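You operate a simulated robot arm through the tools that you are given. There is no shell and no other tool. Be economical: measure what you need, move in short steps, check, and stop when the job is done.

You are at the controls of a simulated robot arm. One attempt, no reset.

JOB
Take the cream rose and leave it on top of the dish with the yellow sponge. Then put the pink rose on top of the green vase.

It is judged by the outcome, as a careful person would: the job done as asked, and still so three seconds after it is handed in. It fails if anything else is knocked over, pushed out of place, dropped, spilled or broken.

ROBOT AND FRAMES
A 7-joint arm with a two-finger parallel gripper, fixed in place. Base frame: the origin is at the foot of the arm, x ahead of it, y to its left, z up; the work surface is at about z = 800. Readings come in mm, rad, newtons and seconds.
With the tool pointing down near the work surface it reaches from about 300 to 700 mm from the base axis. Its first joint turns from -1.152 to 1.152 rad. Payload 1.57 kg.
The tool frame sits at the grasp point between the pads (the TCP): z along the fingers, y along the line on which they close. The tips reach 30 mm beyond it. The gripper opens to 110 mm. The fingers are 24 mm wide and 12 mm thick; the gripper's body (48 by 112 mm) begins 78 mm behind the TCP.
Orientation is that of the tool frame in the base frame, as [roll, pitch, yaw] about the fixed x, y, z axes, in that order (R = Rz(yaw) Ry(pitch) Rx(roll)). With the fingers straight down and closing along the base's y, the tool's x points along the base's -x, its y along +y and its z along -z.

CONTROLS
- The arm moves only by the tool jog_arm. Its argument "rows" is a list that holds one entry, the list of rows, each a list of 7 numbers: the turn, a rotation vector about the tool's x, y, z in rad, then the shift along the tool's x, y, z in mm, then the closure, from 0 (fully open) to 1 (shut). In form: [[[ax, ay, az, dx, dy, dz, claw], ...]]. A call has 1 to 10 rows; each row is the pose to reach, as a shift and turn from the pose commanded when the call began, along the tool's axes at that moment. Rows are played at 5 a second. More than 50 mm and 0.15 rad between two rows, or a gripper value outside its range, and nothing of the call is played. Where a pose cannot be reached the arm comes as near as it can. A force on the tool above 40 N (or 10 N above the force at the start of the call, whichever is more), or a blocked arm, ends the call early, and 0.2 s more pass. Each finger travels about 108 mm/s and halts on what it meets, pressing with about 24 N; the grip force reading is that of the motor and also rises with nothing between the fingers. The clock runs only during rows and for 0.2 s after the last one: add rows that repeat a pose to give the fingers time. It gives the time, the measured TCP pose, the force on the tool (base axes), the opening and the grip force at its end, in the units of the frame above (readings bear some noise).
- Cameras (640 x 400 px; columns grow to the right, rows downward): "scene" is fixed at [177.8, -418.3, 1385.6]; the picture's right is [0.52, -0.85, 0.00], its down [-0.62, -0.38, -0.69] and it looks along [0.59, 0.36, -0.72] (base axes); focal length 244 px, centre (320, 200). "wrist" rides on the gripper at [-36, 0, -80] in the tool frame; the picture's right is [0.00, -1.00, 0.00], its down [0.97, 0.00, -0.24] and it looks along [0.24, 0.00, 0.97] (tool axes); focal length 218 px, centre (320, 200). There is no depth. A picture from a camera that has moved, and an enlarged one, comes with that camera's place and axes in the base frame and with its lens.
- snapshot(camera): a new picture of that camera. It takes no simulated time.
- enlarge(camera, box): a new picture of the part [left, top, right, bottom] of that camera's present view, enlarged. It takes no simulated time.
- finish_job(): hands the job in; it is judged then, once.

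Work in short steps. Places have to be worked out from the pictures, the camera data and where the tool is seen: move nearer, look again, correct. Check each grasp and each placing, and mend what went wrong. You have 120 turns and 64 pictures in all, those below and enlarged ones among them. Open the gripper and draw the arm clear of the work before you hand the job in, unless the task says otherwise; then end with one line.

The tools are called after ">>>" by a JSON object that holds its "api" and its "payload". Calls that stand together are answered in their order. jog_arm: Moves the arm, as the interface text tells. Its arguments: {"type":"object","properties":{"rows":{"type":"array"}},"required":["rows"]} The other tools are called the same way: snapshot (camera) takes a picture; enlarge (camera, box) takes an enlarged picture of a part of a camera's view; finish_job () hands the job in.

At the start:

```text
time: 0.0
ee_pos: [345.1, -170.5, 1204.0]
tcp_rot: [-3.141, 0.001, 3.14]
force: [-0.1, 0.5, -0.1]
grip_width: 109.9
gripper_force: 0.0
```

scene: 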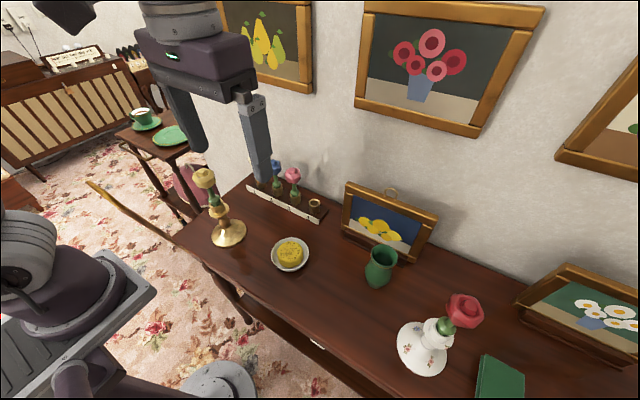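
wrist: 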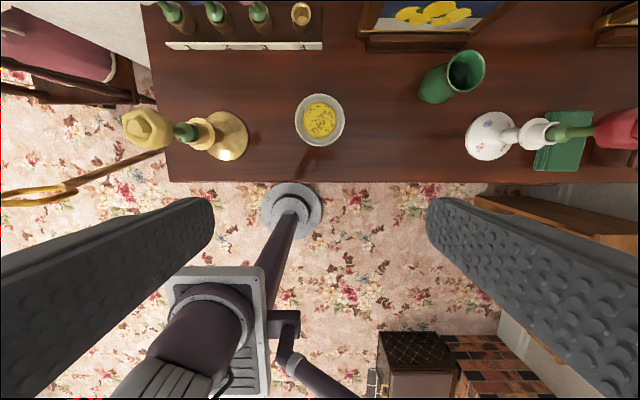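

I'll enlarge the scene to identify the roses, dish and vase before moving.

>>> {"api": "enlarge", "payload": {"camera": "scene", "box": [170, 140, 350, 280]}}

>>> {"api": "enlarge", "payload": {"camera": "scene", "box": [340, 230, 540, 400]}}

>>> {"api": "enlarge", "payload": {"camera": "wrist", "box": [110, 0, 380, 190]}}

>>> {"api": "enlarge", "payload": {"camera": "wrist", "box": [380, 0, 640, 190]}}

```text
2.86 times, centred on (260, 210) of scene
camera zoom: at [177.8, -418.3, 1385.6], right [0.52, -0.85, 0.0], down [-0.62, -0.38, -0.69], along [0.59, 0.36, -0.72], focal length 698 px, centre (491, 171)
```

zoom: 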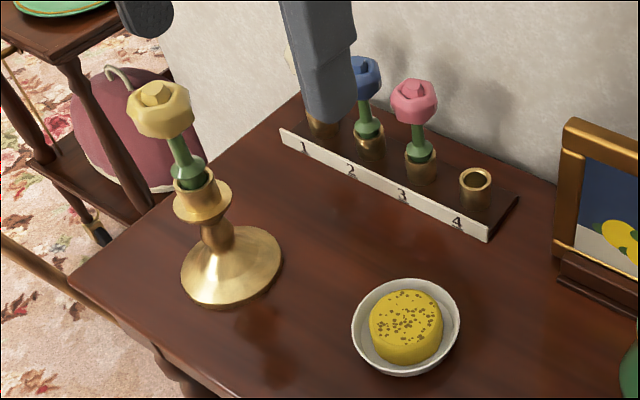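

```text
2.35 times, centred on (440, 315) of scene
camera zoom: at [177.8, -418.3, 1385.6], right [0.52, -0.85, 0.0], down [-0.62, -0.38, -0.69], along [0.59, 0.36, -0.72], focal length 575 px, centre (38, -71)
```

zoom: 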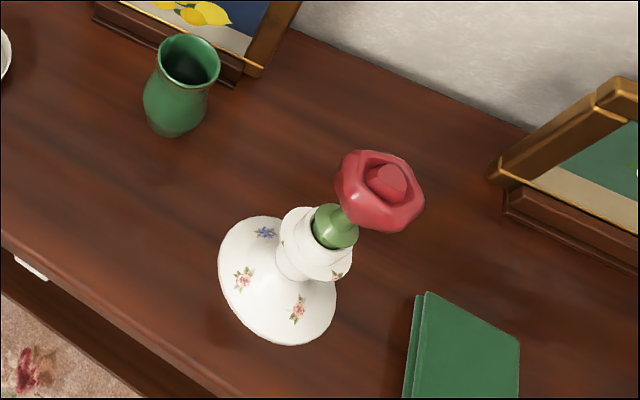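

```text
2.11 times, centred on (245, 95) of wrist
camera zoom: at [381.6, -170.2, 1285.1], right [0.0, -1.0, 0.0], down [-0.97, 0.0, 0.24], along [-0.24, 0.0, -0.97], focal length 460 px, centre (478, 421)
```

zoom: 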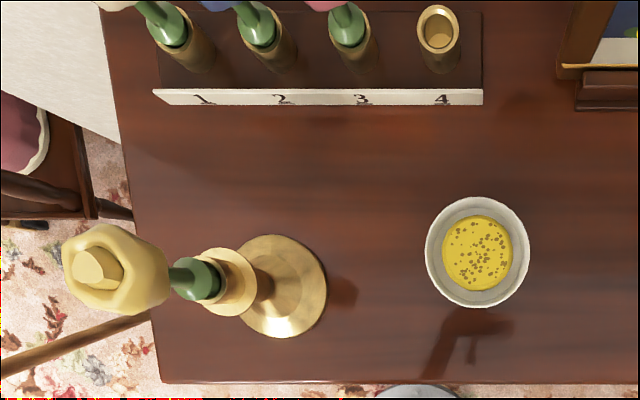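

```text
2.11 times, centred on (510, 95) of wrist
camera zoom: at [381.6, -170.2, 1285.1], right [0.0, -1.0, 0.0], down [-0.97, 0.0, 0.24], along [-0.24, 0.0, -0.97], focal length 460 px, centre (-80, 421)
```

zoom: 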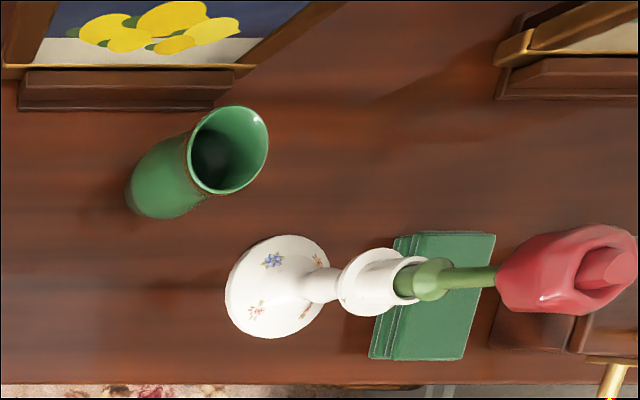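

There may be a cream rose in rack slot 1 (hidden by the finger), and the one in the brass candlestick looks yellow. I'll move forward and left at high altitude to view the rack.

>>> {"api": "jog_arm", "payload": {"rows": [[[0, 0, 0, -20, 28, 10, 0], [0, 0, 0, -40, 56, 20, 0], [0, 0, 0, -60, 84, 30, 0], [0, 0, 0, -80, 112, 40, 0], [0, 0, 0, -100, 140, 50, 0], [0, 0, 0, -100, 140, 50, 0]]]}}

>>> {"api": "snapshot", "payload": {"camera": "wrist"}}

>>> {"api": "snapshot", "payload": {"camera": "scene"}}

```text
time: 1.4
ee_pos: [447.1, -29.8, 1156.2]
tcp_rot: [-3.141, 0.001, -3.14]
force: [0.4, -0.1, 0.0]
grip_width: 109.9
gripper_force: 0.1
```

```text
57 pictures are left
camera wrist: at [482.3, -29.8, 1235.2], right [0.0, -1.0, 0.0], down [-0.97, 0.0, 0.24], along [-0.24, 0.0, -0.97], focal length 218 px, centre (320, 200)
```

wrist: 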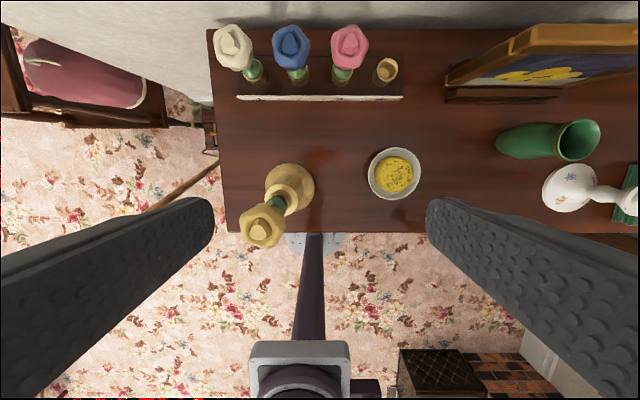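

```text
56 pictures are left
```

scene: 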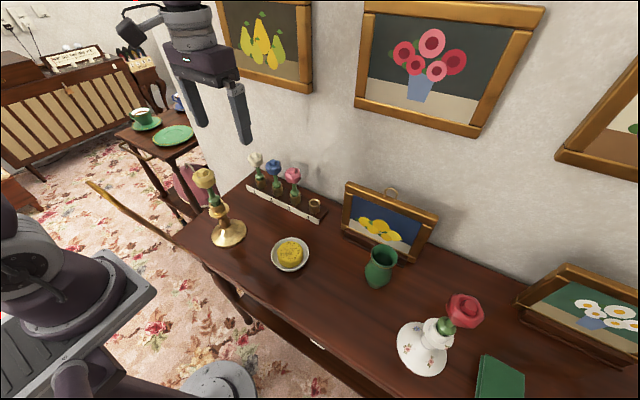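

Slot 1 holds the cream rose, slot 2 blue, slot 3 pink. I'll enlarge both views for measuring.

>>> {"api": "enlarge", "payload": {"camera": "wrist", "box": [200, 0, 440, 150]}}

>>> {"api": "enlarge", "payload": {"camera": "scene", "box": [230, 140, 340, 225]}}

>>> {"api": "enlarge", "payload": {"camera": "scene", "box": [260, 220, 420, 320]}}

```text
2.67 times, centred on (320, 75) of wrist
camera zoom: at [482.3, -29.8, 1235.2], right [0.0, -1.0, 0.0], down [-0.97, 0.0, 0.24], along [-0.24, 0.0, -0.97], focal length 582 px, centre (320, 533)
```

zoom: 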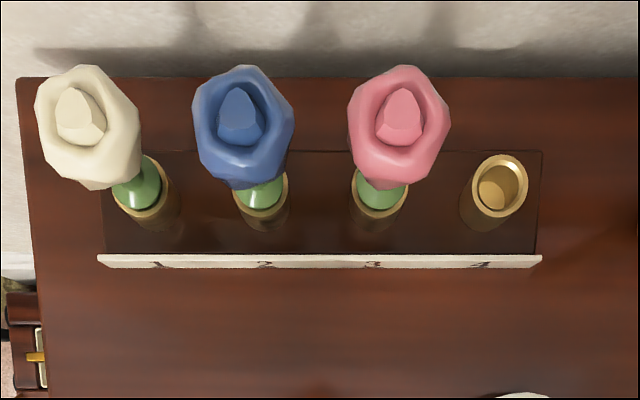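

```text
4.71 times, centred on (285, 182) of scene
camera zoom: at [177.8, -418.3, 1385.6], right [0.53, -0.85, 0.0], down [-0.62, -0.38, -0.69], along [0.59, 0.36, -0.72], focal length 1150 px, centre (485, 282)
```

zoom: 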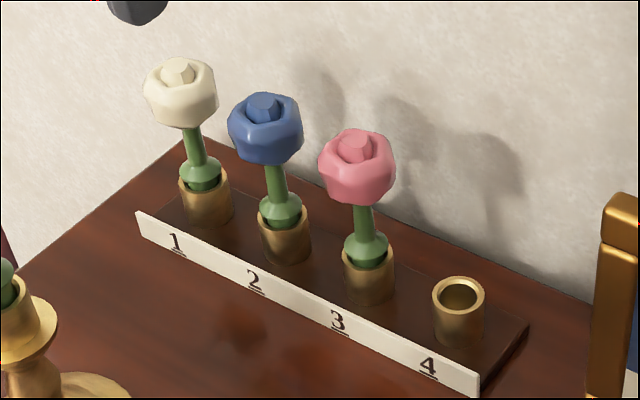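

```text
4.00 times, centred on (340, 270) of scene
camera zoom: at [177.8, -418.3, 1385.6], right [0.53, -0.85, 0.0], down [-0.62, -0.38, -0.69], along [0.59, 0.36, -0.72], focal length 978 px, centre (240, -80)
```

zoom: 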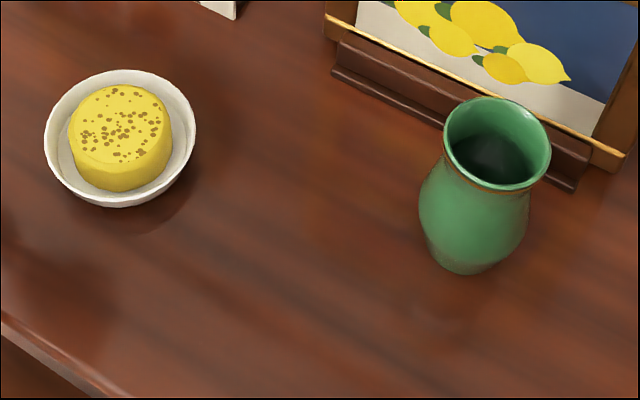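

From the two views I place the cream head at about (603, 80, 921), 48 mm wide, with the blue neighbour at y≈6 and pink at y≈-67. I'll move above the cream rose with the fingers opened to about 70 mm.

>>> {"api": "jog_arm", "payload": {"rows": [[[0, 0, 0, -26, 19, 20, 0.1], [0, 0, 0, -52, 38, 40, 0.2], [0, 0, 0, -78, 57, 60, 0.36], [0, 0, 0, -104, 76, 80, 0.36], [0, 0, 0, -130, 95, 105, 0.36], [0, 0, 0, -156, 113, 130, 0.36], [0, 0, 0, -156, 113, 130, 0.36]]]}}

>>> {"api": "snapshot", "payload": {"camera": "wrist"}}

>>> {"api": "enlarge", "payload": {"camera": "scene", "box": [200, 80, 360, 230]}}

```text
time: 3.0
ee_pos: [600.5, 83.7, 1025.4]
tcp_rot: [-3.141, -0.001, 3.14]
force: [0.6, 0.2, -0.7]
grip_width: 70.3
gripper_force: 0.1
```

```text
52 pictures are left
camera wrist: at [637.4, 82.8, 1105.4], right [0.0, -1.0, 0.0], down [-0.97, 0.0, 0.24], along [-0.24, 0.0, -0.97], focal length 218 px, centre (320, 200)
```

wrist: 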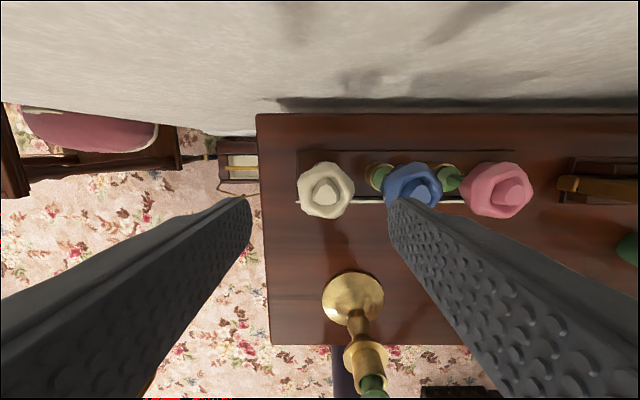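

```text
2.67 times, centred on (280, 155) of scene
camera zoom: at [177.8, -418.3, 1385.6], right [0.53, -0.85, 0.0], down [-0.62, -0.38, -0.69], along [0.59, 0.36, -0.72], focal length 652 px, centre (427, 320)
```

zoom: 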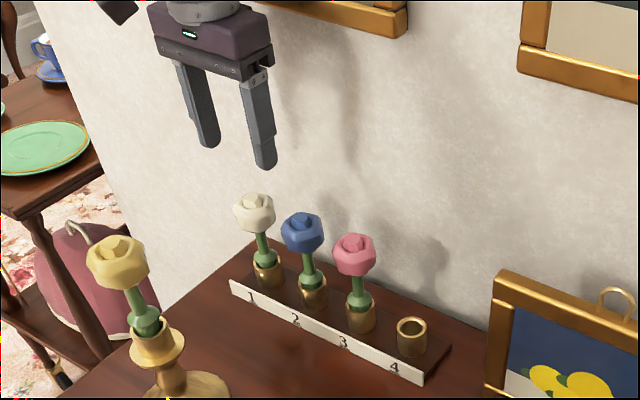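

The cream head checks out at (601, 79). I'm descending straight to z≈918 with the fingers still at 70 mm.

>>> {"api": "jog_arm", "payload": {"rows": [[[0, 0, 0, 0, -2, 25, 0.36], [0, 0, 0, 0, -2, 50, 0.36], [0, 0, 0, 0, -2, 75, 0.36], [0, 0, 0, 0, -2, 95, 0.36], [0, 0, 0, 0, -2, 107, 0.36], [0, 0, 0, 0, -2, 107, 0.36]]]}}

>>> {"api": "snapshot", "payload": {"camera": "wrist"}}

>>> {"api": "enlarge", "payload": {"camera": "scene", "box": [220, 130, 340, 220]}}

```text
time: 4.4
ee_pos: [599.6, 80.7, 917.2]
tcp_rot: [3.142, 0.0, -3.14]
force: [0.2, 0.8, 0.3]
grip_width: 70.3
gripper_force: 0.0
```

```text
50 pictures are left
camera wrist: at [637.5, 80.7, 997.9], right [0.0, -1.0, 0.0], down [-0.97, 0.0, 0.24], along [-0.24, 0.0, -0.97], focal length 218 px, centre (320, 200)
```

wrist: 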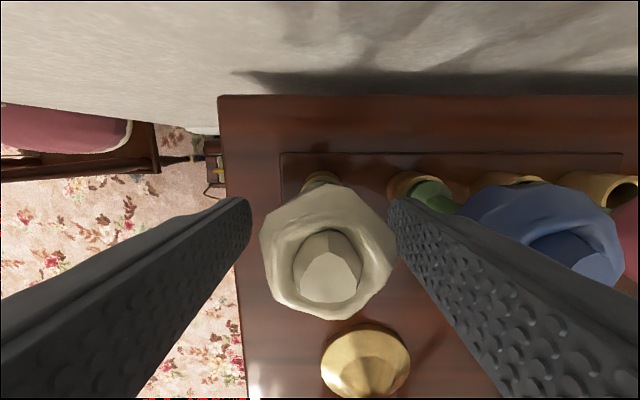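

```text
4.44 times, centred on (280, 175) of scene
camera zoom: at [177.8, -418.3, 1385.6], right [0.52, -0.85, 0.0], down [-0.62, -0.38, -0.69], along [0.59, 0.36, -0.72], focal length 1086 px, centre (498, 311)
```

zoom: 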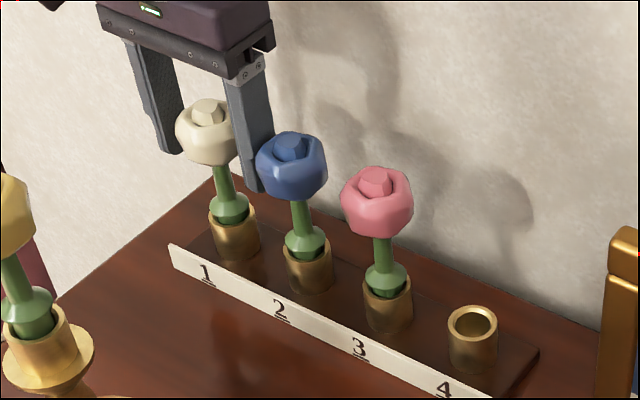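

The fingers straddle the cream head and are clear of the blue one. Closing.

>>> {"api": "jog_arm", "payload": {"rows": [[[0, 0, 0, 0, -1, 0, 0.5], [0, 0, 0, 0, -2, 0, 0.6], [0, 0, 0, 0, -2, 0, 0.8], [0, 0, 0, 0, -2, 0, 0.8]]]}}

```text
time: 5.4
ee_pos: [601.7, 78.4, 916.4]
tcp_rot: [3.14, 0.0, -3.141]
force: [-1.8, 1.7, 3.1]
grip_width: 45.7
gripper_force: 23.4
```

The grip holds at 45.7 mm. I'm lifting straight up, then I'll look.

>>> {"api": "jog_arm", "payload": {"rows": [[[0, 0, 0, 0, 0, -10, 0.8], [0, 0, 0, 0, 0, -30, 0.8], [0, 0, 0, 0, 0, -60, 0.8], [0, 0, 0, 0, 0, -90, 0.8], [0, 0, 0, 0, 0, -120, 0.8], [0, 0, 0, 0, 0, -120, 0.8]]]}}

>>> {"api": "enlarge", "payload": {"camera": "scene", "box": [200, 80, 340, 220]}}

```text
time: 6.8
ee_pos: [600.5, 79.1, 1038.8]
tcp_rot: [-3.141, 0.001, 3.14]
force: [-0.7, 0.4, -0.1]
grip_width: 45.8
gripper_force: 23.7
```

```text
2.86 times, centred on (270, 150) of scene
camera zoom: at [177.8, -418.3, 1385.6], right [0.52, -0.85, 0.0], down [-0.62, -0.38, -0.69], along [0.59, 0.36, -0.72], focal length 698 px, centre (463, 343)
```

zoom: 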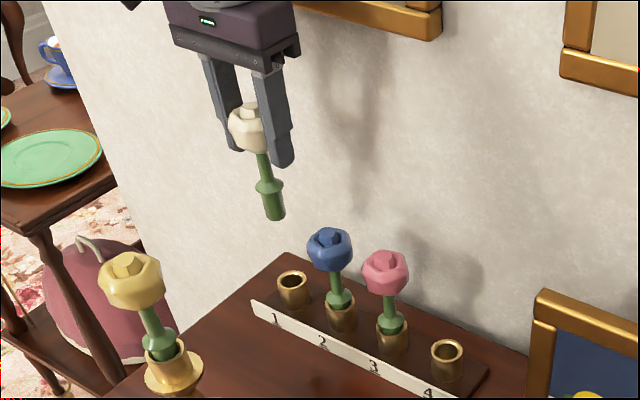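

The cream rose hangs vertically, and it has a flat-ended peg about 24 mm wide whose bottom is about 104 mm below the TCP. I place the sponge top at about (432, -170, 832), so I'll move over it at the present height.

>>> {"api": "jog_arm", "payload": {"rows": [[[0, 0, 0, 10, -15, 0, 0.8], [0, 0, 0, 31, -46, 0, 0.8], [0, 0, 0, 54, -80, 0, 0.8], [0, 0, 0, 77, -114, 0, 0.8], [0, 0, 0, 100, -148, 0, 0.8], [0, 0, 0, 123, -182, 0, 0.8], [0, 0, 0, 146, -216, 0, 0.8], [0, 0, 0, 160, -238, 0, 0.8], [0, 0, 0, 168, -249, 0, 0.8], [0, 0, 0, 168, -249, 0, 0.8]]]}}

>>> {"api": "snapshot", "payload": {"camera": "wrist"}}

>>> {"api": "enlarge", "payload": {"camera": "scene", "box": [220, 160, 380, 280]}}

```text
time: 9.0
ee_pos: [432.9, -170.1, 1036.8]
tcp_rot: [3.142, 0.0, -3.14]
force: [-0.5, -0.9, -1.1]
grip_width: 45.9
gripper_force: 24.2
```

```text
47 pictures are left
camera wrist: at [468.9, -169.9, 1117.9], right [0.0, -1.0, 0.0], down [-0.97, 0.0, 0.24], along [-0.24, 0.0, -0.97], focal length 218 px, centre (320, 200)
```

wrist: 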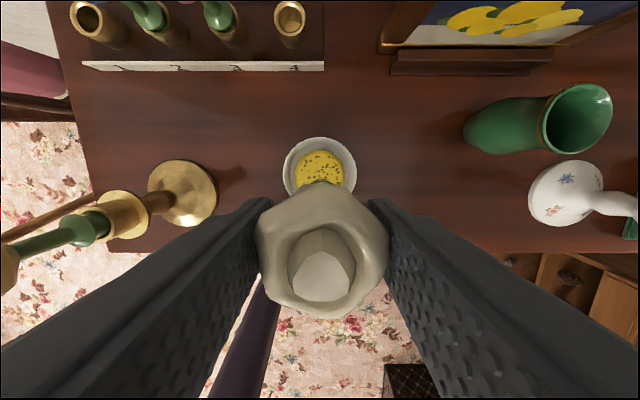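

```text
3.33 times, centred on (300, 220) of scene
camera zoom: at [177.8, -418.4, 1385.6], right [0.52, -0.85, 0.0], down [-0.62, -0.38, -0.69], along [0.59, 0.36, -0.72], focal length 815 px, centre (387, 133)
```

zoom: 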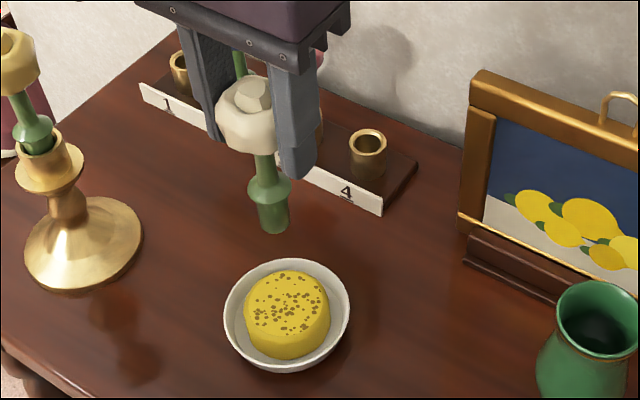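

The peg is centred over the sponge within a few mm. I'm lowering to about 12 mm above it and looking again.

>>> {"api": "jog_arm", "payload": {"rows": [[[0, 0, 0, -1, 0, 20, 0.8], [0, 0, 0, -2, 0, 45, 0.8], [0, 0, 0, -2, 0, 65, 0.8], [0, 0, 0, -2, 0, 80, 0.8], [0, 0, 0, -2, 0, 84, 0.8], [0, 0, 0, -2, 0, 84, 0.8]]]}}

>>> {"api": "enlarge", "payload": {"camera": "scene", "box": [240, 190, 340, 275]}}

>>> {"api": "enlarge", "payload": {"camera": "wrist", "box": [240, 90, 400, 330]}}

```text
time: 10.4
ee_pos: [435.1, -170.4, 952.3]
tcp_rot: [3.141, 0.0, 3.141]
force: [0.0, -0.2, -0.7]
grip_width: 45.9
gripper_force: 24.2
```

```text
4.71 times, centred on (290, 232) of scene
camera zoom: at [177.8, -418.3, 1385.6], right [0.52, -0.85, 0.0], down [-0.62, -0.38, -0.69], along [0.59, 0.36, -0.72], focal length 1150 px, centre (461, 47)
```

zoom: 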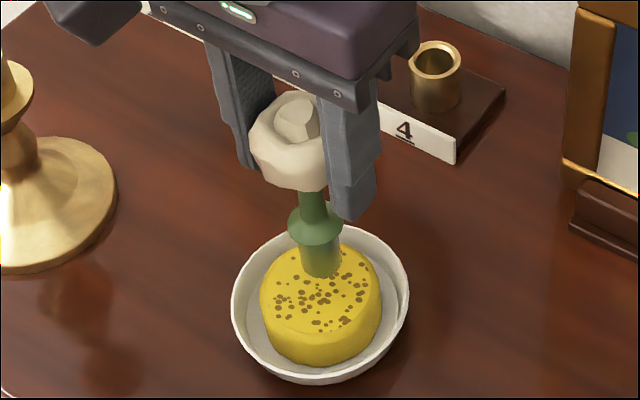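

```text
1.67 times, centred on (320, 210) of wrist
camera zoom: at [471.7, -169.6, 1034.2], right [0.0, -1.0, 0.0], down [-0.97, 0.0, 0.24], along [-0.24, 0.0, -0.97], focal length 364 px, centre (320, 183)
```

zoom: 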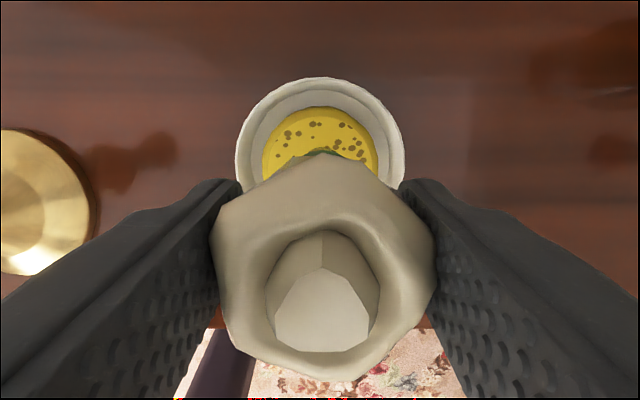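

Alignment is good. I'm lowering in small steps and watching the force for contact.

>>> {"api": "jog_arm", "payload": {"rows": [[[0, 0, 0, 0, 0, 3, 0.8], [0, 0, 0, 0, 0, 6, 0.8], [0, 0, 0, 0, 0, 8, 0.8], [0, 0, 0, 0, 0, 8, 0.8]]]}}

>>> {"api": "enlarge", "payload": {"camera": "scene", "box": [260, 200, 330, 275]}}

```text
time: 11.4
ee_pos: [434.5, -169.5, 945.4]
tcp_rot: [-3.142, 0.0, 3.14]
force: [0.2, -0.2, -0.3]
grip_width: 45.8
gripper_force: 23.8
```

```text
5.33 times, centred on (295, 238) of scene
camera zoom: at [177.8, -418.3, 1385.6], right [0.52, -0.85, 0.0], down [-0.62, -0.38, -0.69], along [0.59, 0.36, -0.72], focal length 1304 px, centre (453, 0)
```

zoom: 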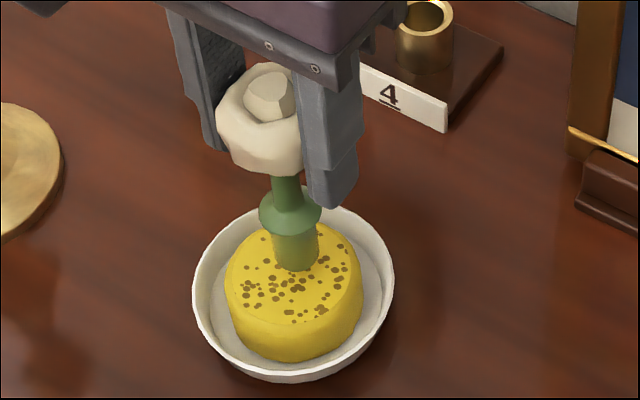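

No contact yet; there's still a gap of a few mm. I'll continue in finer steps.

>>> {"api": "jog_arm", "payload": {"rows": [[[0, 0, 0, 0, 0, 2, 0.8], [0, 0, 0, 0, 0, 3, 0.8], [0, 0, 0, 0, 0, 4, 0.8], [0, 0, 0, 0, 0, 4, 0.8]]]}}

```text
time: 12.4
ee_pos: [435.4, -169.8, 940.6]
tcp_rot: [-3.142, 0.001, -3.141]
force: [0.5, -0.5, -1.0]
grip_width: 45.8
gripper_force: 23.7
```

Still no contact force, so I'll continue.

>>> {"api": "jog_arm", "payload": {"rows": [[[0, 0, 0, 0, 0, 1, 0.8], [0, 0, 0, 0, 0, 2, 0.8], [0, 0, 0, 0, 0, 2, 0.8]]]}}

>>> {"api": "enlarge", "payload": {"camera": "scene", "box": [260, 200, 330, 275]}}

```text
time: 13.2
ee_pos: [435.4, -169.4, 940.4]
tcp_rot: [3.141, 0.0, -3.141]
force: [-0.6, -0.4, -1.5]
grip_width: 46.1
gripper_force: 23.9
```

```text
5.33 times, centred on (295, 238) of scene
camera zoom: at [177.8, -418.3, 1385.6], right [0.52, -0.85, 0.0], down [-0.62, -0.38, -0.69], along [0.59, 0.36, -0.72], focal length 1304 px, centre (453, 0)
```

zoom: 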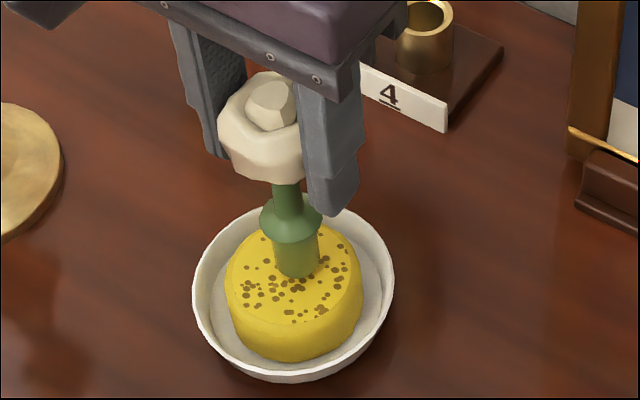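

>>> {"api": "jog_arm", "payload": {"rows": [[[0, 0, 0, 0, 0, 1, 0.8], [0, 0, 0, 0, 0, 2, 0.8], [0, 0, 0, 0, 0, 2, 0.8]]]}}

```text
time: 14.0
ee_pos: [434.4, -170.6, 937.4]
tcp_rot: [3.141, 0.0, 3.141]
force: [-0.9, 0.2, -0.2]
grip_width: 45.5
gripper_force: 24.5
```

Still no contact force; I'll step down another 2 mm.

>>> {"api": "jog_arm", "payload": {"rows": [[[0, 0, 0, 0, 0, 1, 0.8], [0, 0, 0, 0, 0, 2, 0.8], [0, 0, 0, 0, 0, 2, 0.8]]]}}

>>> {"api": "enlarge", "payload": {"camera": "scene", "box": [260, 200, 330, 275]}}

```text
time: 14.8
ee_pos: [434.6, -170.4, 935.5]
tcp_rot: [-3.141, -0.001, -3.141]
force: [-0.6, 0.9, -0.7]
grip_width: 45.9
gripper_force: 24.2
```

```text
5.33 times, centred on (295, 238) of scene
camera zoom: at [177.8, -418.3, 1385.6], right [0.52, -0.85, 0.0], down [-0.62, -0.38, -0.69], along [0.59, 0.36, -0.72], focal length 1304 px, centre (453, 0)
```

zoom: 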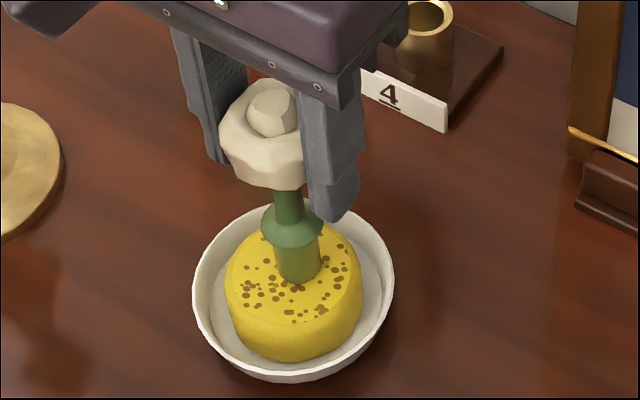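

>>> {"api": "jog_arm", "payload": {"rows": [[[0, 0, 0, 0, 0, 1, 0.8], [0, 0, 0, 0, 0, 2, 0.8], [0, 0, 0, 0, 0, 2, 0.8]]]}}

```text
time: 15.6
ee_pos: [436.3, -170.6, 934.0]
tcp_rot: [-3.14, 0.001, 3.141]
force: [0.3, 0.3, 18.5]
grip_width: 45.9
gripper_force: 24.1
```

Contact at 18.5 N with TCP z≈934. I'm easing up by 1 mm to remove the preload.

>>> {"api": "jog_arm", "payload": {"rows": [[[0, 0, 0, 0, 0, -0.7, 0.8], [0, 0, 0, 0, 0, -0.7, 0.8]]]}}

```text
time: 16.2
ee_pos: [435.6, -169.6, 934.4]
tcp_rot: [3.141, 0.0, -3.14]
force: [2.8, -1.2, 8.5]
grip_width: 45.5
gripper_force: 24.3
```

>>> {"api": "jog_arm", "payload": {"rows": [[[0, 0, 0, 0, 0, -0.5, 0.7], [0, 0, 0, 0, 0, -0.5, 0.6], [0, 0, 0, 0, 0, -0.5, 0.57], [0, 0, 0, 0, 0, -0.5, 0.55], [0, 0, 0, 0, 0, -0.5, 0.5], [0, 0, 0, 0, 0, -0.5, 0.45], [0, 0, 0, 0, 0, -0.5, 0.36], [0, 0, 0, 0, 0, -0.5, 0.36]]]}}

>>> {"api": "enlarge", "payload": {"camera": "scene", "box": [260, 200, 330, 275]}}

>>> {"api": "snapshot", "payload": {"camera": "wrist"}}

```text
time: 18.0
ee_pos: [434.9, -170.3, 935.0]
tcp_rot: [-3.141, 0.002, 3.141]
force: [0.2, -0.9, -0.2]
grip_width: 70.4
gripper_force: 0.1
```

```text
5.33 times, centred on (295, 238) of scene
camera zoom: at [177.8, -418.3, 1385.6], right [0.52, -0.85, 0.0], down [-0.62, -0.38, -0.69], along [0.59, 0.36, -0.72], focal length 1304 px, centre (453, 0)
```

zoom: 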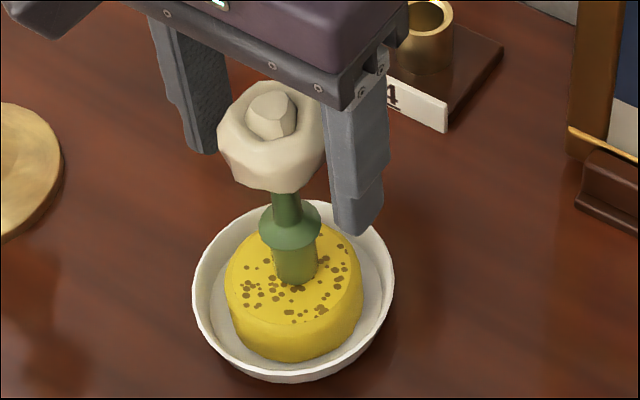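

```text
39 pictures are left
camera wrist: at [471.5, -170.2, 1015.4], right [0.0, -1.0, 0.0], down [-0.97, 0.0, 0.24], along [-0.24, 0.0, -0.97], focal length 218 px, centre (320, 200)
```

wrist: 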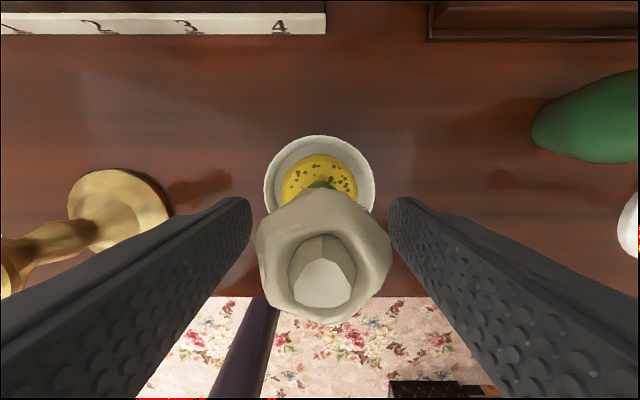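

It stands freely on the sponge. I'm raising the arm straight up clear of it and rechecking.

>>> {"api": "jog_arm", "payload": {"rows": [[[0, 0, 0, 0, 0, -10, 0.34], [0, 0, 0, 0, 0, -30, 0.32], [0, 0, 0, 0, 0, -60, 0.3], [0, 0, 0, 0, 0, -95, 0.3], [0, 0, 0, 0, 0, -130, 0.3], [0, 0, 0, 0, 0, -130, 0.3]]]}}

>>> {"api": "snapshot", "payload": {"camera": "scene"}}

```text
time: 19.4
ee_pos: [434.3, -170.9, 1064.7]
tcp_rot: [3.141, -0.001, -3.141]
force: [0.4, 0.0, 0.4]
grip_width: 77.0
gripper_force: 0.1
```

```text
38 pictures are left
```

scene: 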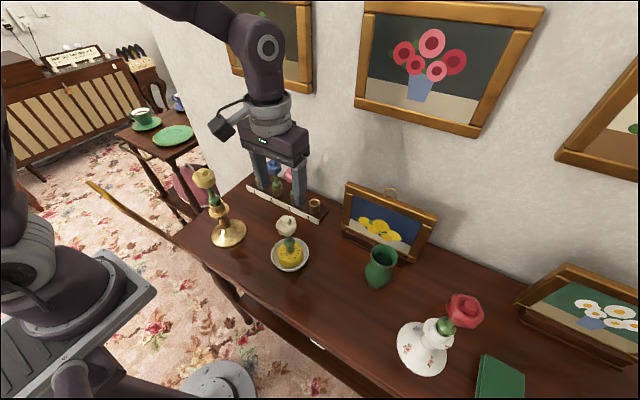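

The cream rose stands on the sponge. Next is the pink rose at about (601, -67, 921): I'm moving above it, slightly biased away from the blue one, with a 70 mm opening.

>>> {"api": "jog_arm", "payload": {"rows": [[[0, 0, 0, -20, 12, 0, 0.3], [0, 0, 0, -55, 33, 0, 0.36], [0, 0, 0, -90, 54, 10, 0.36], [0, 0, 0, -125, 75, 20, 0.36], [0, 0, 0, -155, 93, 30, 0.36], [0, 0, 0, -167, 101, 38, 0.36], [0, 0, 0, -167, 101, 38, 0.36]]]}}

>>> {"api": "snapshot", "payload": {"camera": "wrist"}}

```text
time: 21.0
ee_pos: [602.3, -68.7, 1026.8]
tcp_rot: [-3.141, 0.002, 3.141]
force: [0.4, 0.1, -0.4]
grip_width: 70.6
gripper_force: 0.1
```

```text
37 pictures are left
camera wrist: at [638.5, -68.8, 1107.3], right [0.0, -1.0, 0.0], down [-0.97, 0.0, 0.24], along [-0.24, 0.0, -0.97], focal length 218 px, centre (320, 200)
```

wrist: 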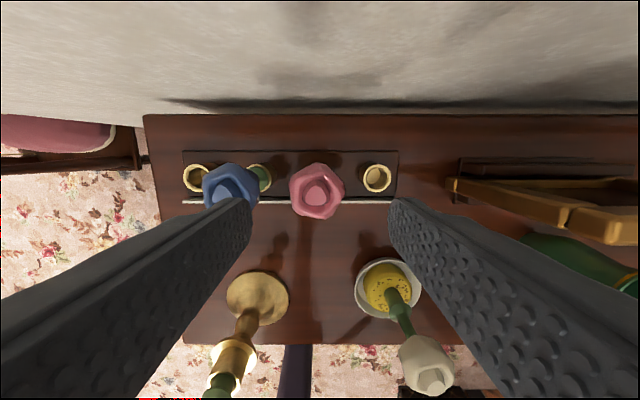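

The pink head is centred at y≈-66 and the blue head's edge is at y≈-19. I'm descending at y≈-71.

>>> {"api": "jog_arm", "payload": {"rows": [[[0, 0, 0, 0, -2, 25, 0.37], [0, 0, 0, 0, -2, 50, 0.37], [0, 0, 0, 0, -2, 75, 0.37], [0, 0, 0, 0, -2, 95, 0.37], [0, 0, 0, 0, -2, 109, 0.37], [0, 0, 0, 0, -2, 109, 0.37]]]}}

>>> {"api": "enlarge", "payload": {"camera": "wrist", "box": [80, 100, 480, 350]}}

```text
time: 22.4
ee_pos: [602.4, -72.0, 917.2]
tcp_rot: [3.141, -0.001, 3.141]
force: [0.2, -0.3, 0.7]
grip_width: 69.6
gripper_force: 0.1
```

```text
1.60 times, centred on (280, 225) of wrist
camera zoom: at [639.1, -71.1, 998.5], right [0.0, -1.0, 0.0], down [-0.97, 0.0, 0.24], along [-0.24, 0.0, -0.97], focal length 349 px, centre (384, 160)
```

zoom: 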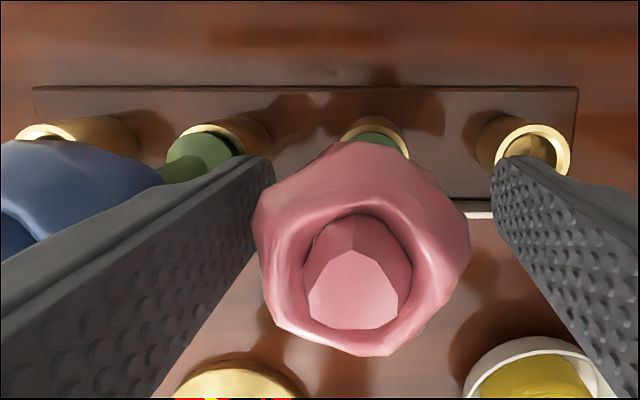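

The pink head sits between the fingers at y≈-66. I'm closing while re-centring by +5 mm.

>>> {"api": "jog_arm", "payload": {"rows": [[[0, 0, 0, 0, 2, 0, 0.43], [0, 0, 0, 0, 4.5, 0, 0.5], [0, 0, 0, 0, 5, 0, 0.6], [0, 0, 0, 0, 5, 0, 0.8], [0, 0, 0, 0, 5, 0, 0.8]]]}}

```text
time: 23.6
ee_pos: [601.5, -67.0, 917.8]
tcp_rot: [3.141, -0.001, -3.142]
force: [0.2, -0.2, 1.1]
grip_width: 46.0
gripper_force: 24.0
```

Gripped at 46 mm. I'm lifting, then checking.

>>> {"api": "jog_arm", "payload": {"rows": [[[0, 0, 0, 0, 0, -10, 0.8], [0, 0, 0, 0, 0, -30, 0.8], [0, 0, 0, 0, 0, -65, 0.8], [0, 0, 0, 0, 0, -105, 0.8], [0, 0, 0, 0, 0, -145, 0.8], [0, 0, 0, 0, 0, -170, 0.8], [0, 0, 0, 0, 0, -170, 0.8]]]}}

>>> {"api": "enlarge", "payload": {"camera": "scene", "box": [200, 80, 440, 300]}}

```text
time: 25.2
ee_pos: [602.0, -66.4, 1087.8]
tcp_rot: [3.141, -0.001, -3.14]
force: [0.2, 0.3, -0.7]
grip_width: 45.9
gripper_force: 24.2
```

```text
1.82 times, centred on (320, 190) of scene
camera zoom: at [177.8, -418.3, 1385.6], right [0.52, -0.85, 0.0], down [-0.62, -0.38, -0.69], along [0.59, 0.36, -0.72], focal length 444 px, centre (320, 218)
```

zoom: 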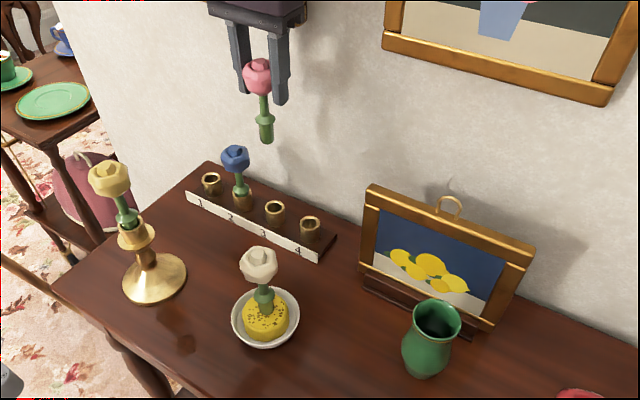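

The pink rose is held vertically. The vase mouth is at about (491, -392, 917), and the fingertips 30 mm below the TCP would meet its rim before the head seats. So I'll set the rose back in slot 3, regrip nearer the top of the head, then go to the vase. Reversing the lift path now.

>>> {"api": "jog_arm", "payload": {"rows": [[[0, 0, 0, 0, 0, 35, 0.8], [0, 0, 0, 0, 0, 75, 0.8], [0, 0, 0, 0, 0, 105, 0.8], [0, 0, 0, 0, 0, 125, 0.8], [0, 0, 0, 0, 0, 140, 0.8], [0, 0, 0, 0, 0, 152, 0.8], [0, 0, 0, 0, 0, 162, 0.8], [0, 0, 0, 0, 0, 168, 0.8], [0, 0, 0, 0, 0, 168, 0.8]]]}}

>>> {"api": "enlarge", "payload": {"camera": "scene", "box": [230, 140, 340, 225]}}

```text
time: 27.2
ee_pos: [603.0, -65.3, 918.8]
tcp_rot: [3.141, 0.001, 3.141]
force: [-0.7, 0.1, -0.8]
grip_width: 45.7
gripper_force: 23.8
```

```text
4.71 times, centred on (285, 182) of scene
camera zoom: at [177.8, -418.3, 1385.6], right [0.52, -0.85, 0.0], down [-0.62, -0.38, -0.69], along [0.59, 0.36, -0.72], focal length 1150 px, centre (485, 282)
```

zoom: 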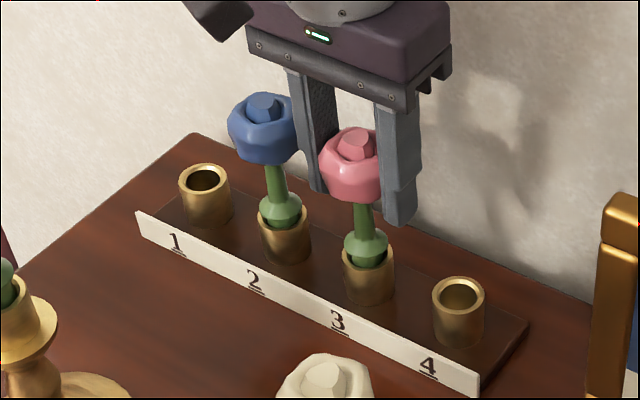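

It's back in slot 3. I'm opening slightly, rising 21 mm, and regripping the upper part of the head.

>>> {"api": "jog_arm", "payload": {"rows": [[[0, 0, 0, 0, 0, 0, 0.55], [0, 0, 0, 0, 0, 0, 0.47], [0, 0, 0, 0, 0, 0, 0.47], [0, 0, 0, 0, -1, -12, 0.47], [0, 0, 0, 0, -1, -21, 0.47], [0, 0, 0, 0, -1, -21, 0.6], [0, 0, 0, 0, -1, -21, 0.8], [0, 0, 0, 0, -1, -21, 0.8]]]}}

>>> {"api": "enlarge", "payload": {"camera": "scene", "box": [230, 130, 340, 215]}}

```text
time: 29.0
ee_pos: [602.1, -67.0, 941.0]
tcp_rot: [-3.141, 0.0, 3.14]
force: [1.2, 0.0, -0.1]
grip_width: 45.5
gripper_force: 24.2
```

```text
4.71 times, centred on (285, 172) of scene
camera zoom: at [177.8, -418.3, 1385.6], right [0.52, -0.85, 0.0], down [-0.62, -0.38, -0.69], along [0.59, 0.36, -0.72], focal length 1150 px, centre (485, 329)
```

zoom: 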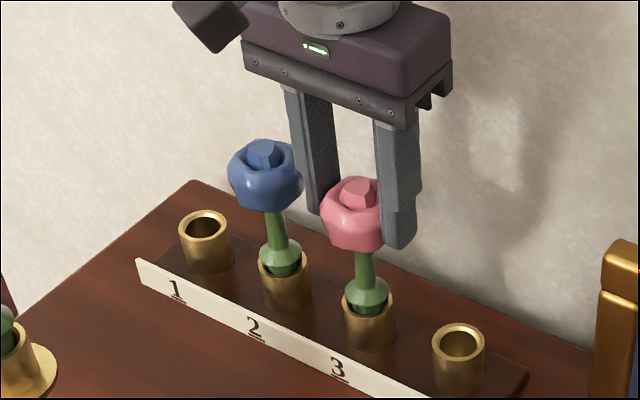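

Regripped at 45.5 mm. I'm lifting the rose, then pulling back toward the base before heading to the vase.

>>> {"api": "jog_arm", "payload": {"rows": [[[0, 0, 0, 0, 0, -10, 0.8], [0, 0, 0, 0, 0, -30, 0.8], [0, 0, 0, 0, 0, -65, 0.8], [0, 0, 0, 0, 0, -105, 0.8], [0, 0, 0, 0, 0, -145, 0.8], [0, 0, 0, 20, 0, -165, 0.8], [0, 0, 0, 55, -20, -170, 0.8], [0, 0, 0, 90, -50, -170, 0.8], [0, 0, 0, 110, -80, -170, 0.8], [0, 0, 0, 110, -80, -170, 0.8]]]}}

>>> {"api": "snapshot", "payload": {"camera": "wrist"}}

>>> {"api": "snapshot", "payload": {"camera": "scene"}}

```text
time: 31.2
ee_pos: [491.0, -146.0, 1111.1]
tcp_rot: [3.141, 0.0, 3.141]
force: [0.2, 0.2, -1.2]
grip_width: 45.8
gripper_force: 24.2
```

```text
32 pictures are left
camera wrist: at [528.2, -147.3, 1191.6], right [0.0, -1.0, 0.0], down [-0.97, 0.0, 0.24], along [-0.24, 0.0, -0.97], focal length 218 px, centre (320, 200)
```

wrist: 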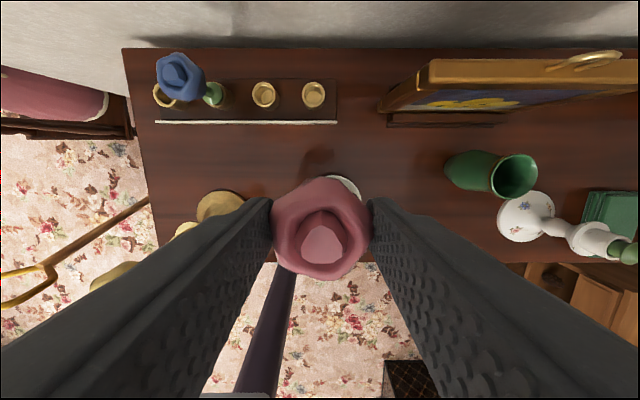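

```text
31 pictures are left
```

scene: 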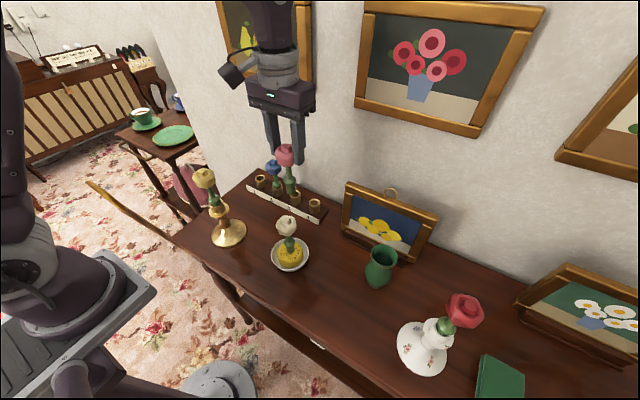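

The vase mouth reads (492, -393) again, matching. I'm moving over it at z≈1110.

>>> {"api": "jog_arm", "payload": {"rows": [[[0, 0, 0, 0, -15, 0, 0.8], [0, 0, 0, 0, -45, 0, 0.8], [0, 0, 0, 0, -80, 0, 0.8], [0, 0, 0, 0, -115, 0, 0.8], [0, 0, 0, 0, -150, 0, 0.8], [0, 0, 0, 0, -185, 0, 0.8], [0, 0, 0, 0, -215, 0, 0.8], [0, 0, 0, 0, -238, 0, 0.8], [0, 0, 0, 0, -246, 0, 0.8], [0, 0, 0, 0, -246, 0, 0.8]]]}}

>>> {"api": "snapshot", "payload": {"camera": "wrist"}}

>>> {"api": "enlarge", "payload": {"camera": "scene", "box": [310, 150, 470, 300]}}

```text
time: 33.4
ee_pos: [493.9, -380.9, 1109.1]
tcp_rot: [-3.139, -0.013, -3.12]
force: [-0.1, -0.7, 0.1]
grip_width: 45.7
gripper_force: 23.8
out of reach, approached as far as the arm can: row 8, 9, 10
```

```text
30 pictures are left
camera wrist: at [531.0, -380.2, 1189.8], right [0.02, -1.0, 0.0], down [-0.97, -0.02, 0.25], along [-0.25, -0.01, -0.97], focal length 218 px, centre (320, 200)
```

wrist: 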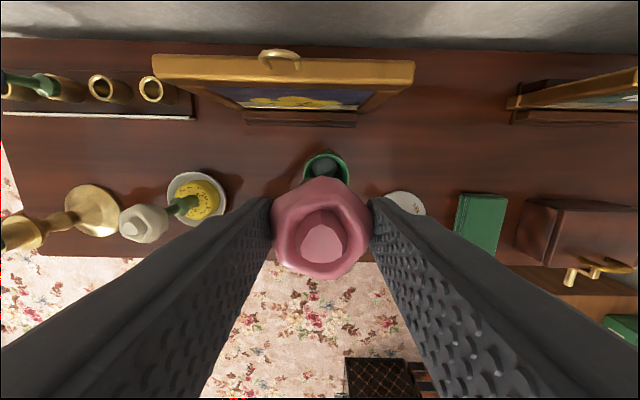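

```text
2.67 times, centred on (390, 225) of scene
camera zoom: at [177.8, -418.4, 1385.6], right [0.52, -0.85, 0.0], down [-0.62, -0.38, -0.69], along [0.59, 0.36, -0.72], focal length 652 px, centre (133, 133)
```

zoom: 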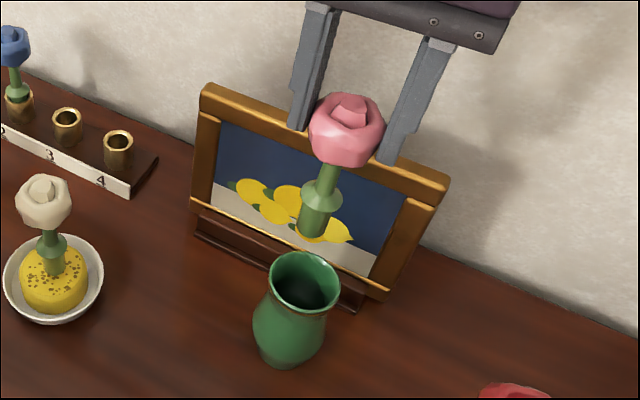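

A joint limit stops the arm 11 mm short with this wrist yaw. The vase is round, so I'll turn the tool about its own axis to follow the arm's azimuth and see if that frees it.

>>> {"api": "jog_arm", "payload": {"rows": [[[0, 0, 0.1, 0, 10, 0, 0.8], [0, 0, 0.2, 0, 10, 0, 0.8], [0, 0, 0.3, 0, 10, 0, 0.8], [0, 0, 0.4, 0, 5, 0, 0.8], [0, 0, 0.4, 0, 0, 0, 0.8], [0, 0, 0.4, 0, 0, 0, 0.8]]]}}

```text
time: 34.8
ee_pos: [493.5, -380.7, 1111.1]
tcp_rot: [-3.141, -0.001, 2.743]
force: [-0.2, 0.0, -0.6]
grip_width: 45.8
gripper_force: 24.0
```

That worked: yaw is now 2.743. I'm moving to (491.5, -391) and lowering until the peg is just above the rim.

>>> {"api": "jog_arm", "payload": {"rows": [[[0, 0, 0, -1.2, -5, 10, 0.8], [0, 0, 0, -2.2, -10.3, 25, 0.8], [0, 0, 0, -2.2, -10.3, 38, 0.8], [0, 0, 0, -2.2, -10.3, 42, 0.8], [0, 0, 0, -2.2, -10.3, 42, 0.8]]]}}

>>> {"api": "enlarge", "payload": {"camera": "scene", "box": [330, 190, 440, 300]}}

>>> {"api": "enlarge", "payload": {"camera": "wrist", "box": [220, 90, 420, 290]}}

```text
time: 36.0
ee_pos: [490.8, -392.1, 1066.9]
tcp_rot: [3.141, 0.0, 2.741]
force: [0.7, 0.0, -0.4]
grip_width: 45.5
gripper_force: 24.3
```

```text
3.64 times, centred on (385, 245) of scene
camera zoom: at [177.8, -418.3, 1385.6], right [0.52, -0.85, 0.0], down [-0.62, -0.38, -0.69], along [0.59, 0.36, -0.72], focal length 889 px, centre (84, 36)
```

zoom: 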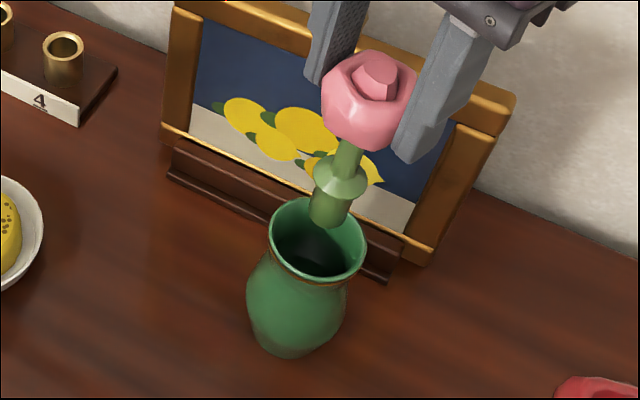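

```text
2.00 times, centred on (320, 190) of wrist
camera zoom: at [525.0, -405.1, 1148.4], right [-0.39, -0.92, 0.0], down [-0.89, 0.38, 0.24], along [-0.22, 0.09, -0.97], focal length 436 px, centre (320, 220)
```

zoom: 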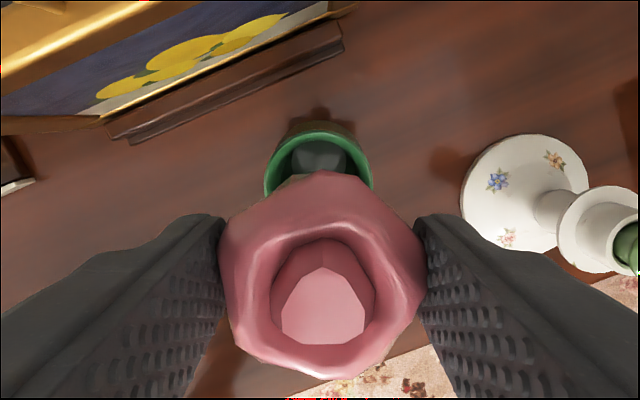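

The peg is nearly aligned over the mouth centre. I'm lowering 14 mm with a 1.5 mm shift toward the base and rechecking.

>>> {"api": "jog_arm", "payload": {"rows": [[[0, 0, 0, 1.4, -0.5, 5, 0.8], [0, 0, 0, 1.4, -0.5, 10, 0.8], [0, 0, 0, 1.4, -0.5, 14, 0.8], [0, 0, 0, 1.4, -0.5, 14, 0.8]]]}}

>>> {"api": "enlarge", "payload": {"camera": "scene", "box": [345, 210, 425, 290]}}

```text
time: 37.0
ee_pos: [490.5, -390.5, 1053.7]
tcp_rot: [-3.141, -0.001, 2.742]
force: [-0.4, 0.0, -1.3]
grip_width: 45.6
gripper_force: 23.7
```

```text
5.00 times, centred on (385, 250) of scene
camera zoom: at [177.8, -418.3, 1385.6], right [0.52, -0.85, 0.0], down [-0.62, -0.38, -0.69], along [0.59, 0.36, -0.72], focal length 1222 px, centre (-5, -50)
```

zoom: 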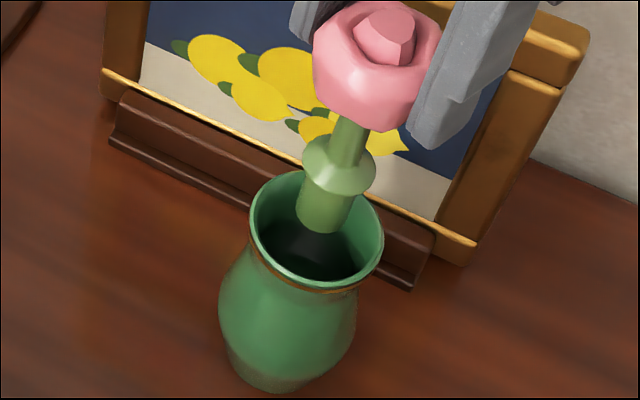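

The peg is inside the mouth outline and the flange has about 9 mm clearance on each side. I'm lowering 60 mm and watching the force.

>>> {"api": "jog_arm", "payload": {"rows": [[[0, 0, 0, 1, 0, 10, 0.8], [0, 0, 0, 1, 0, 20, 0.8], [0, 0, 0, 1, 0, 32, 0.8], [0, 0, 0, 1, 0, 44, 0.8], [0, 0, 0, 1, 0, 54, 0.8], [0, 0, 0, 1, 0, 60, 0.8], [0, 0, 0, 1, 0, 60, 0.8]]]}}

>>> {"api": "enlarge", "payload": {"camera": "scene", "box": [345, 210, 425, 290]}}

>>> {"api": "enlarge", "payload": {"camera": "wrist", "box": [220, 90, 420, 290]}}

```text
time: 38.6
ee_pos: [488.5, -389.7, 991.1]
tcp_rot: [3.14, -0.001, 2.742]
force: [0.9, 2.1, 3.9]
grip_width: 46.1
gripper_force: 24.0
```

```text
5.00 times, centred on (385, 250) of scene
camera zoom: at [177.7, -418.3, 1385.6], right [0.52, -0.85, 0.0], down [-0.62, -0.38, -0.69], along [0.59, 0.36, -0.72], focal length 1222 px, centre (-5, -50)
```

zoom: 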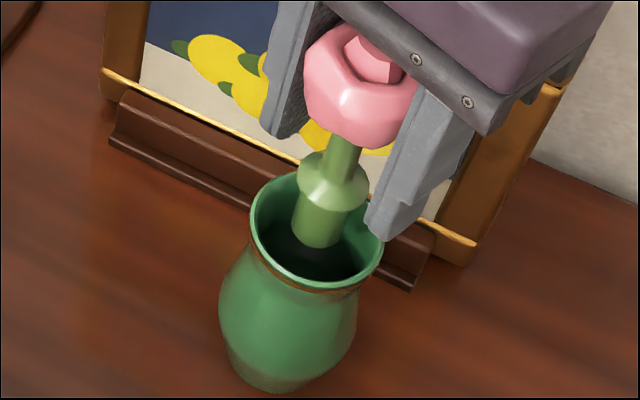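

```text
2.00 times, centred on (320, 190) of wrist
camera zoom: at [523.0, -403.7, 1072.8], right [-0.39, -0.92, 0.0], down [-0.89, 0.38, 0.24], along [-0.22, 0.1, -0.97], focal length 436 px, centre (320, 220)
```

zoom: 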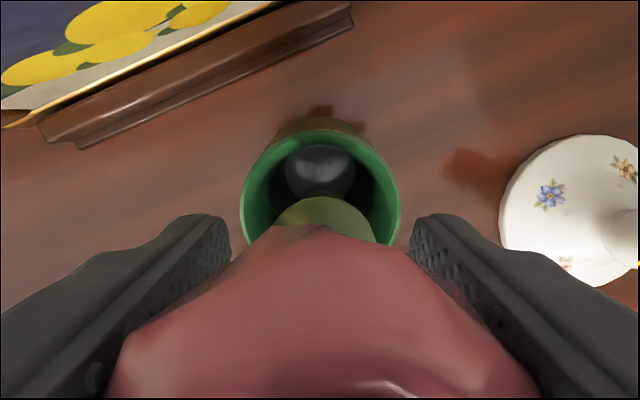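

The force rose and the rose slid up in the grip: the peg has met something around rim level (z≈913). I'll look closely before doing anything.

>>> {"api": "enlarge", "payload": {"camera": "scene", "box": [370, 235, 410, 275]}}

>>> {"api": "enlarge", "payload": {"camera": "wrist", "box": [280, 140, 360, 220]}}

```text
10.00 times, centred on (390, 255) of scene
camera zoom: at [177.7, -418.3, 1385.6], right [0.52, -0.85, 0.0], down [-0.62, -0.38, -0.69], along [0.59, 0.36, -0.72], focal length 2444 px, centre (-380, -350)
```

zoom: 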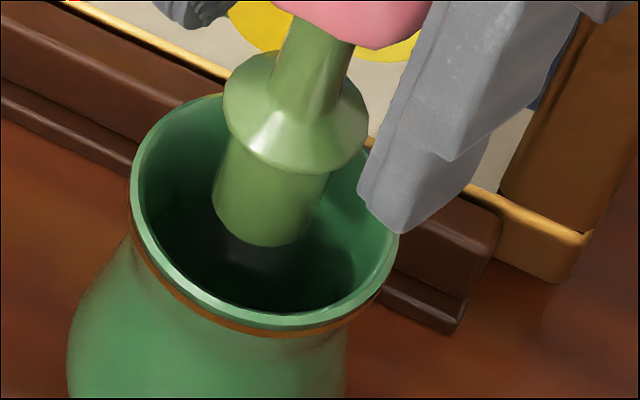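

```text
5.00 times, centred on (320, 180) of wrist
camera zoom: at [523.0, -403.7, 1072.8], right [-0.39, -0.92, 0.0], down [-0.89, 0.38, 0.24], along [-0.22, 0.1, -0.97], focal length 1091 px, centre (320, 300)
```

zoom: 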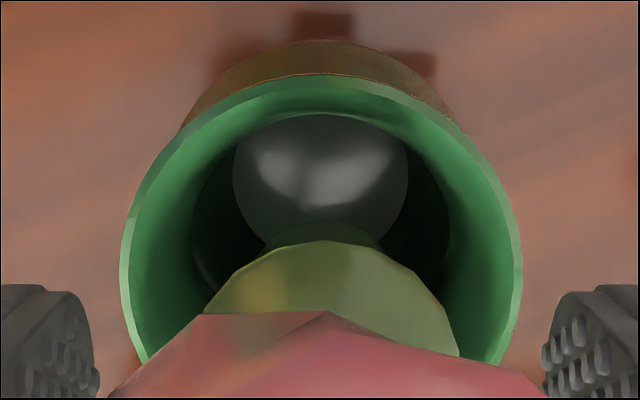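

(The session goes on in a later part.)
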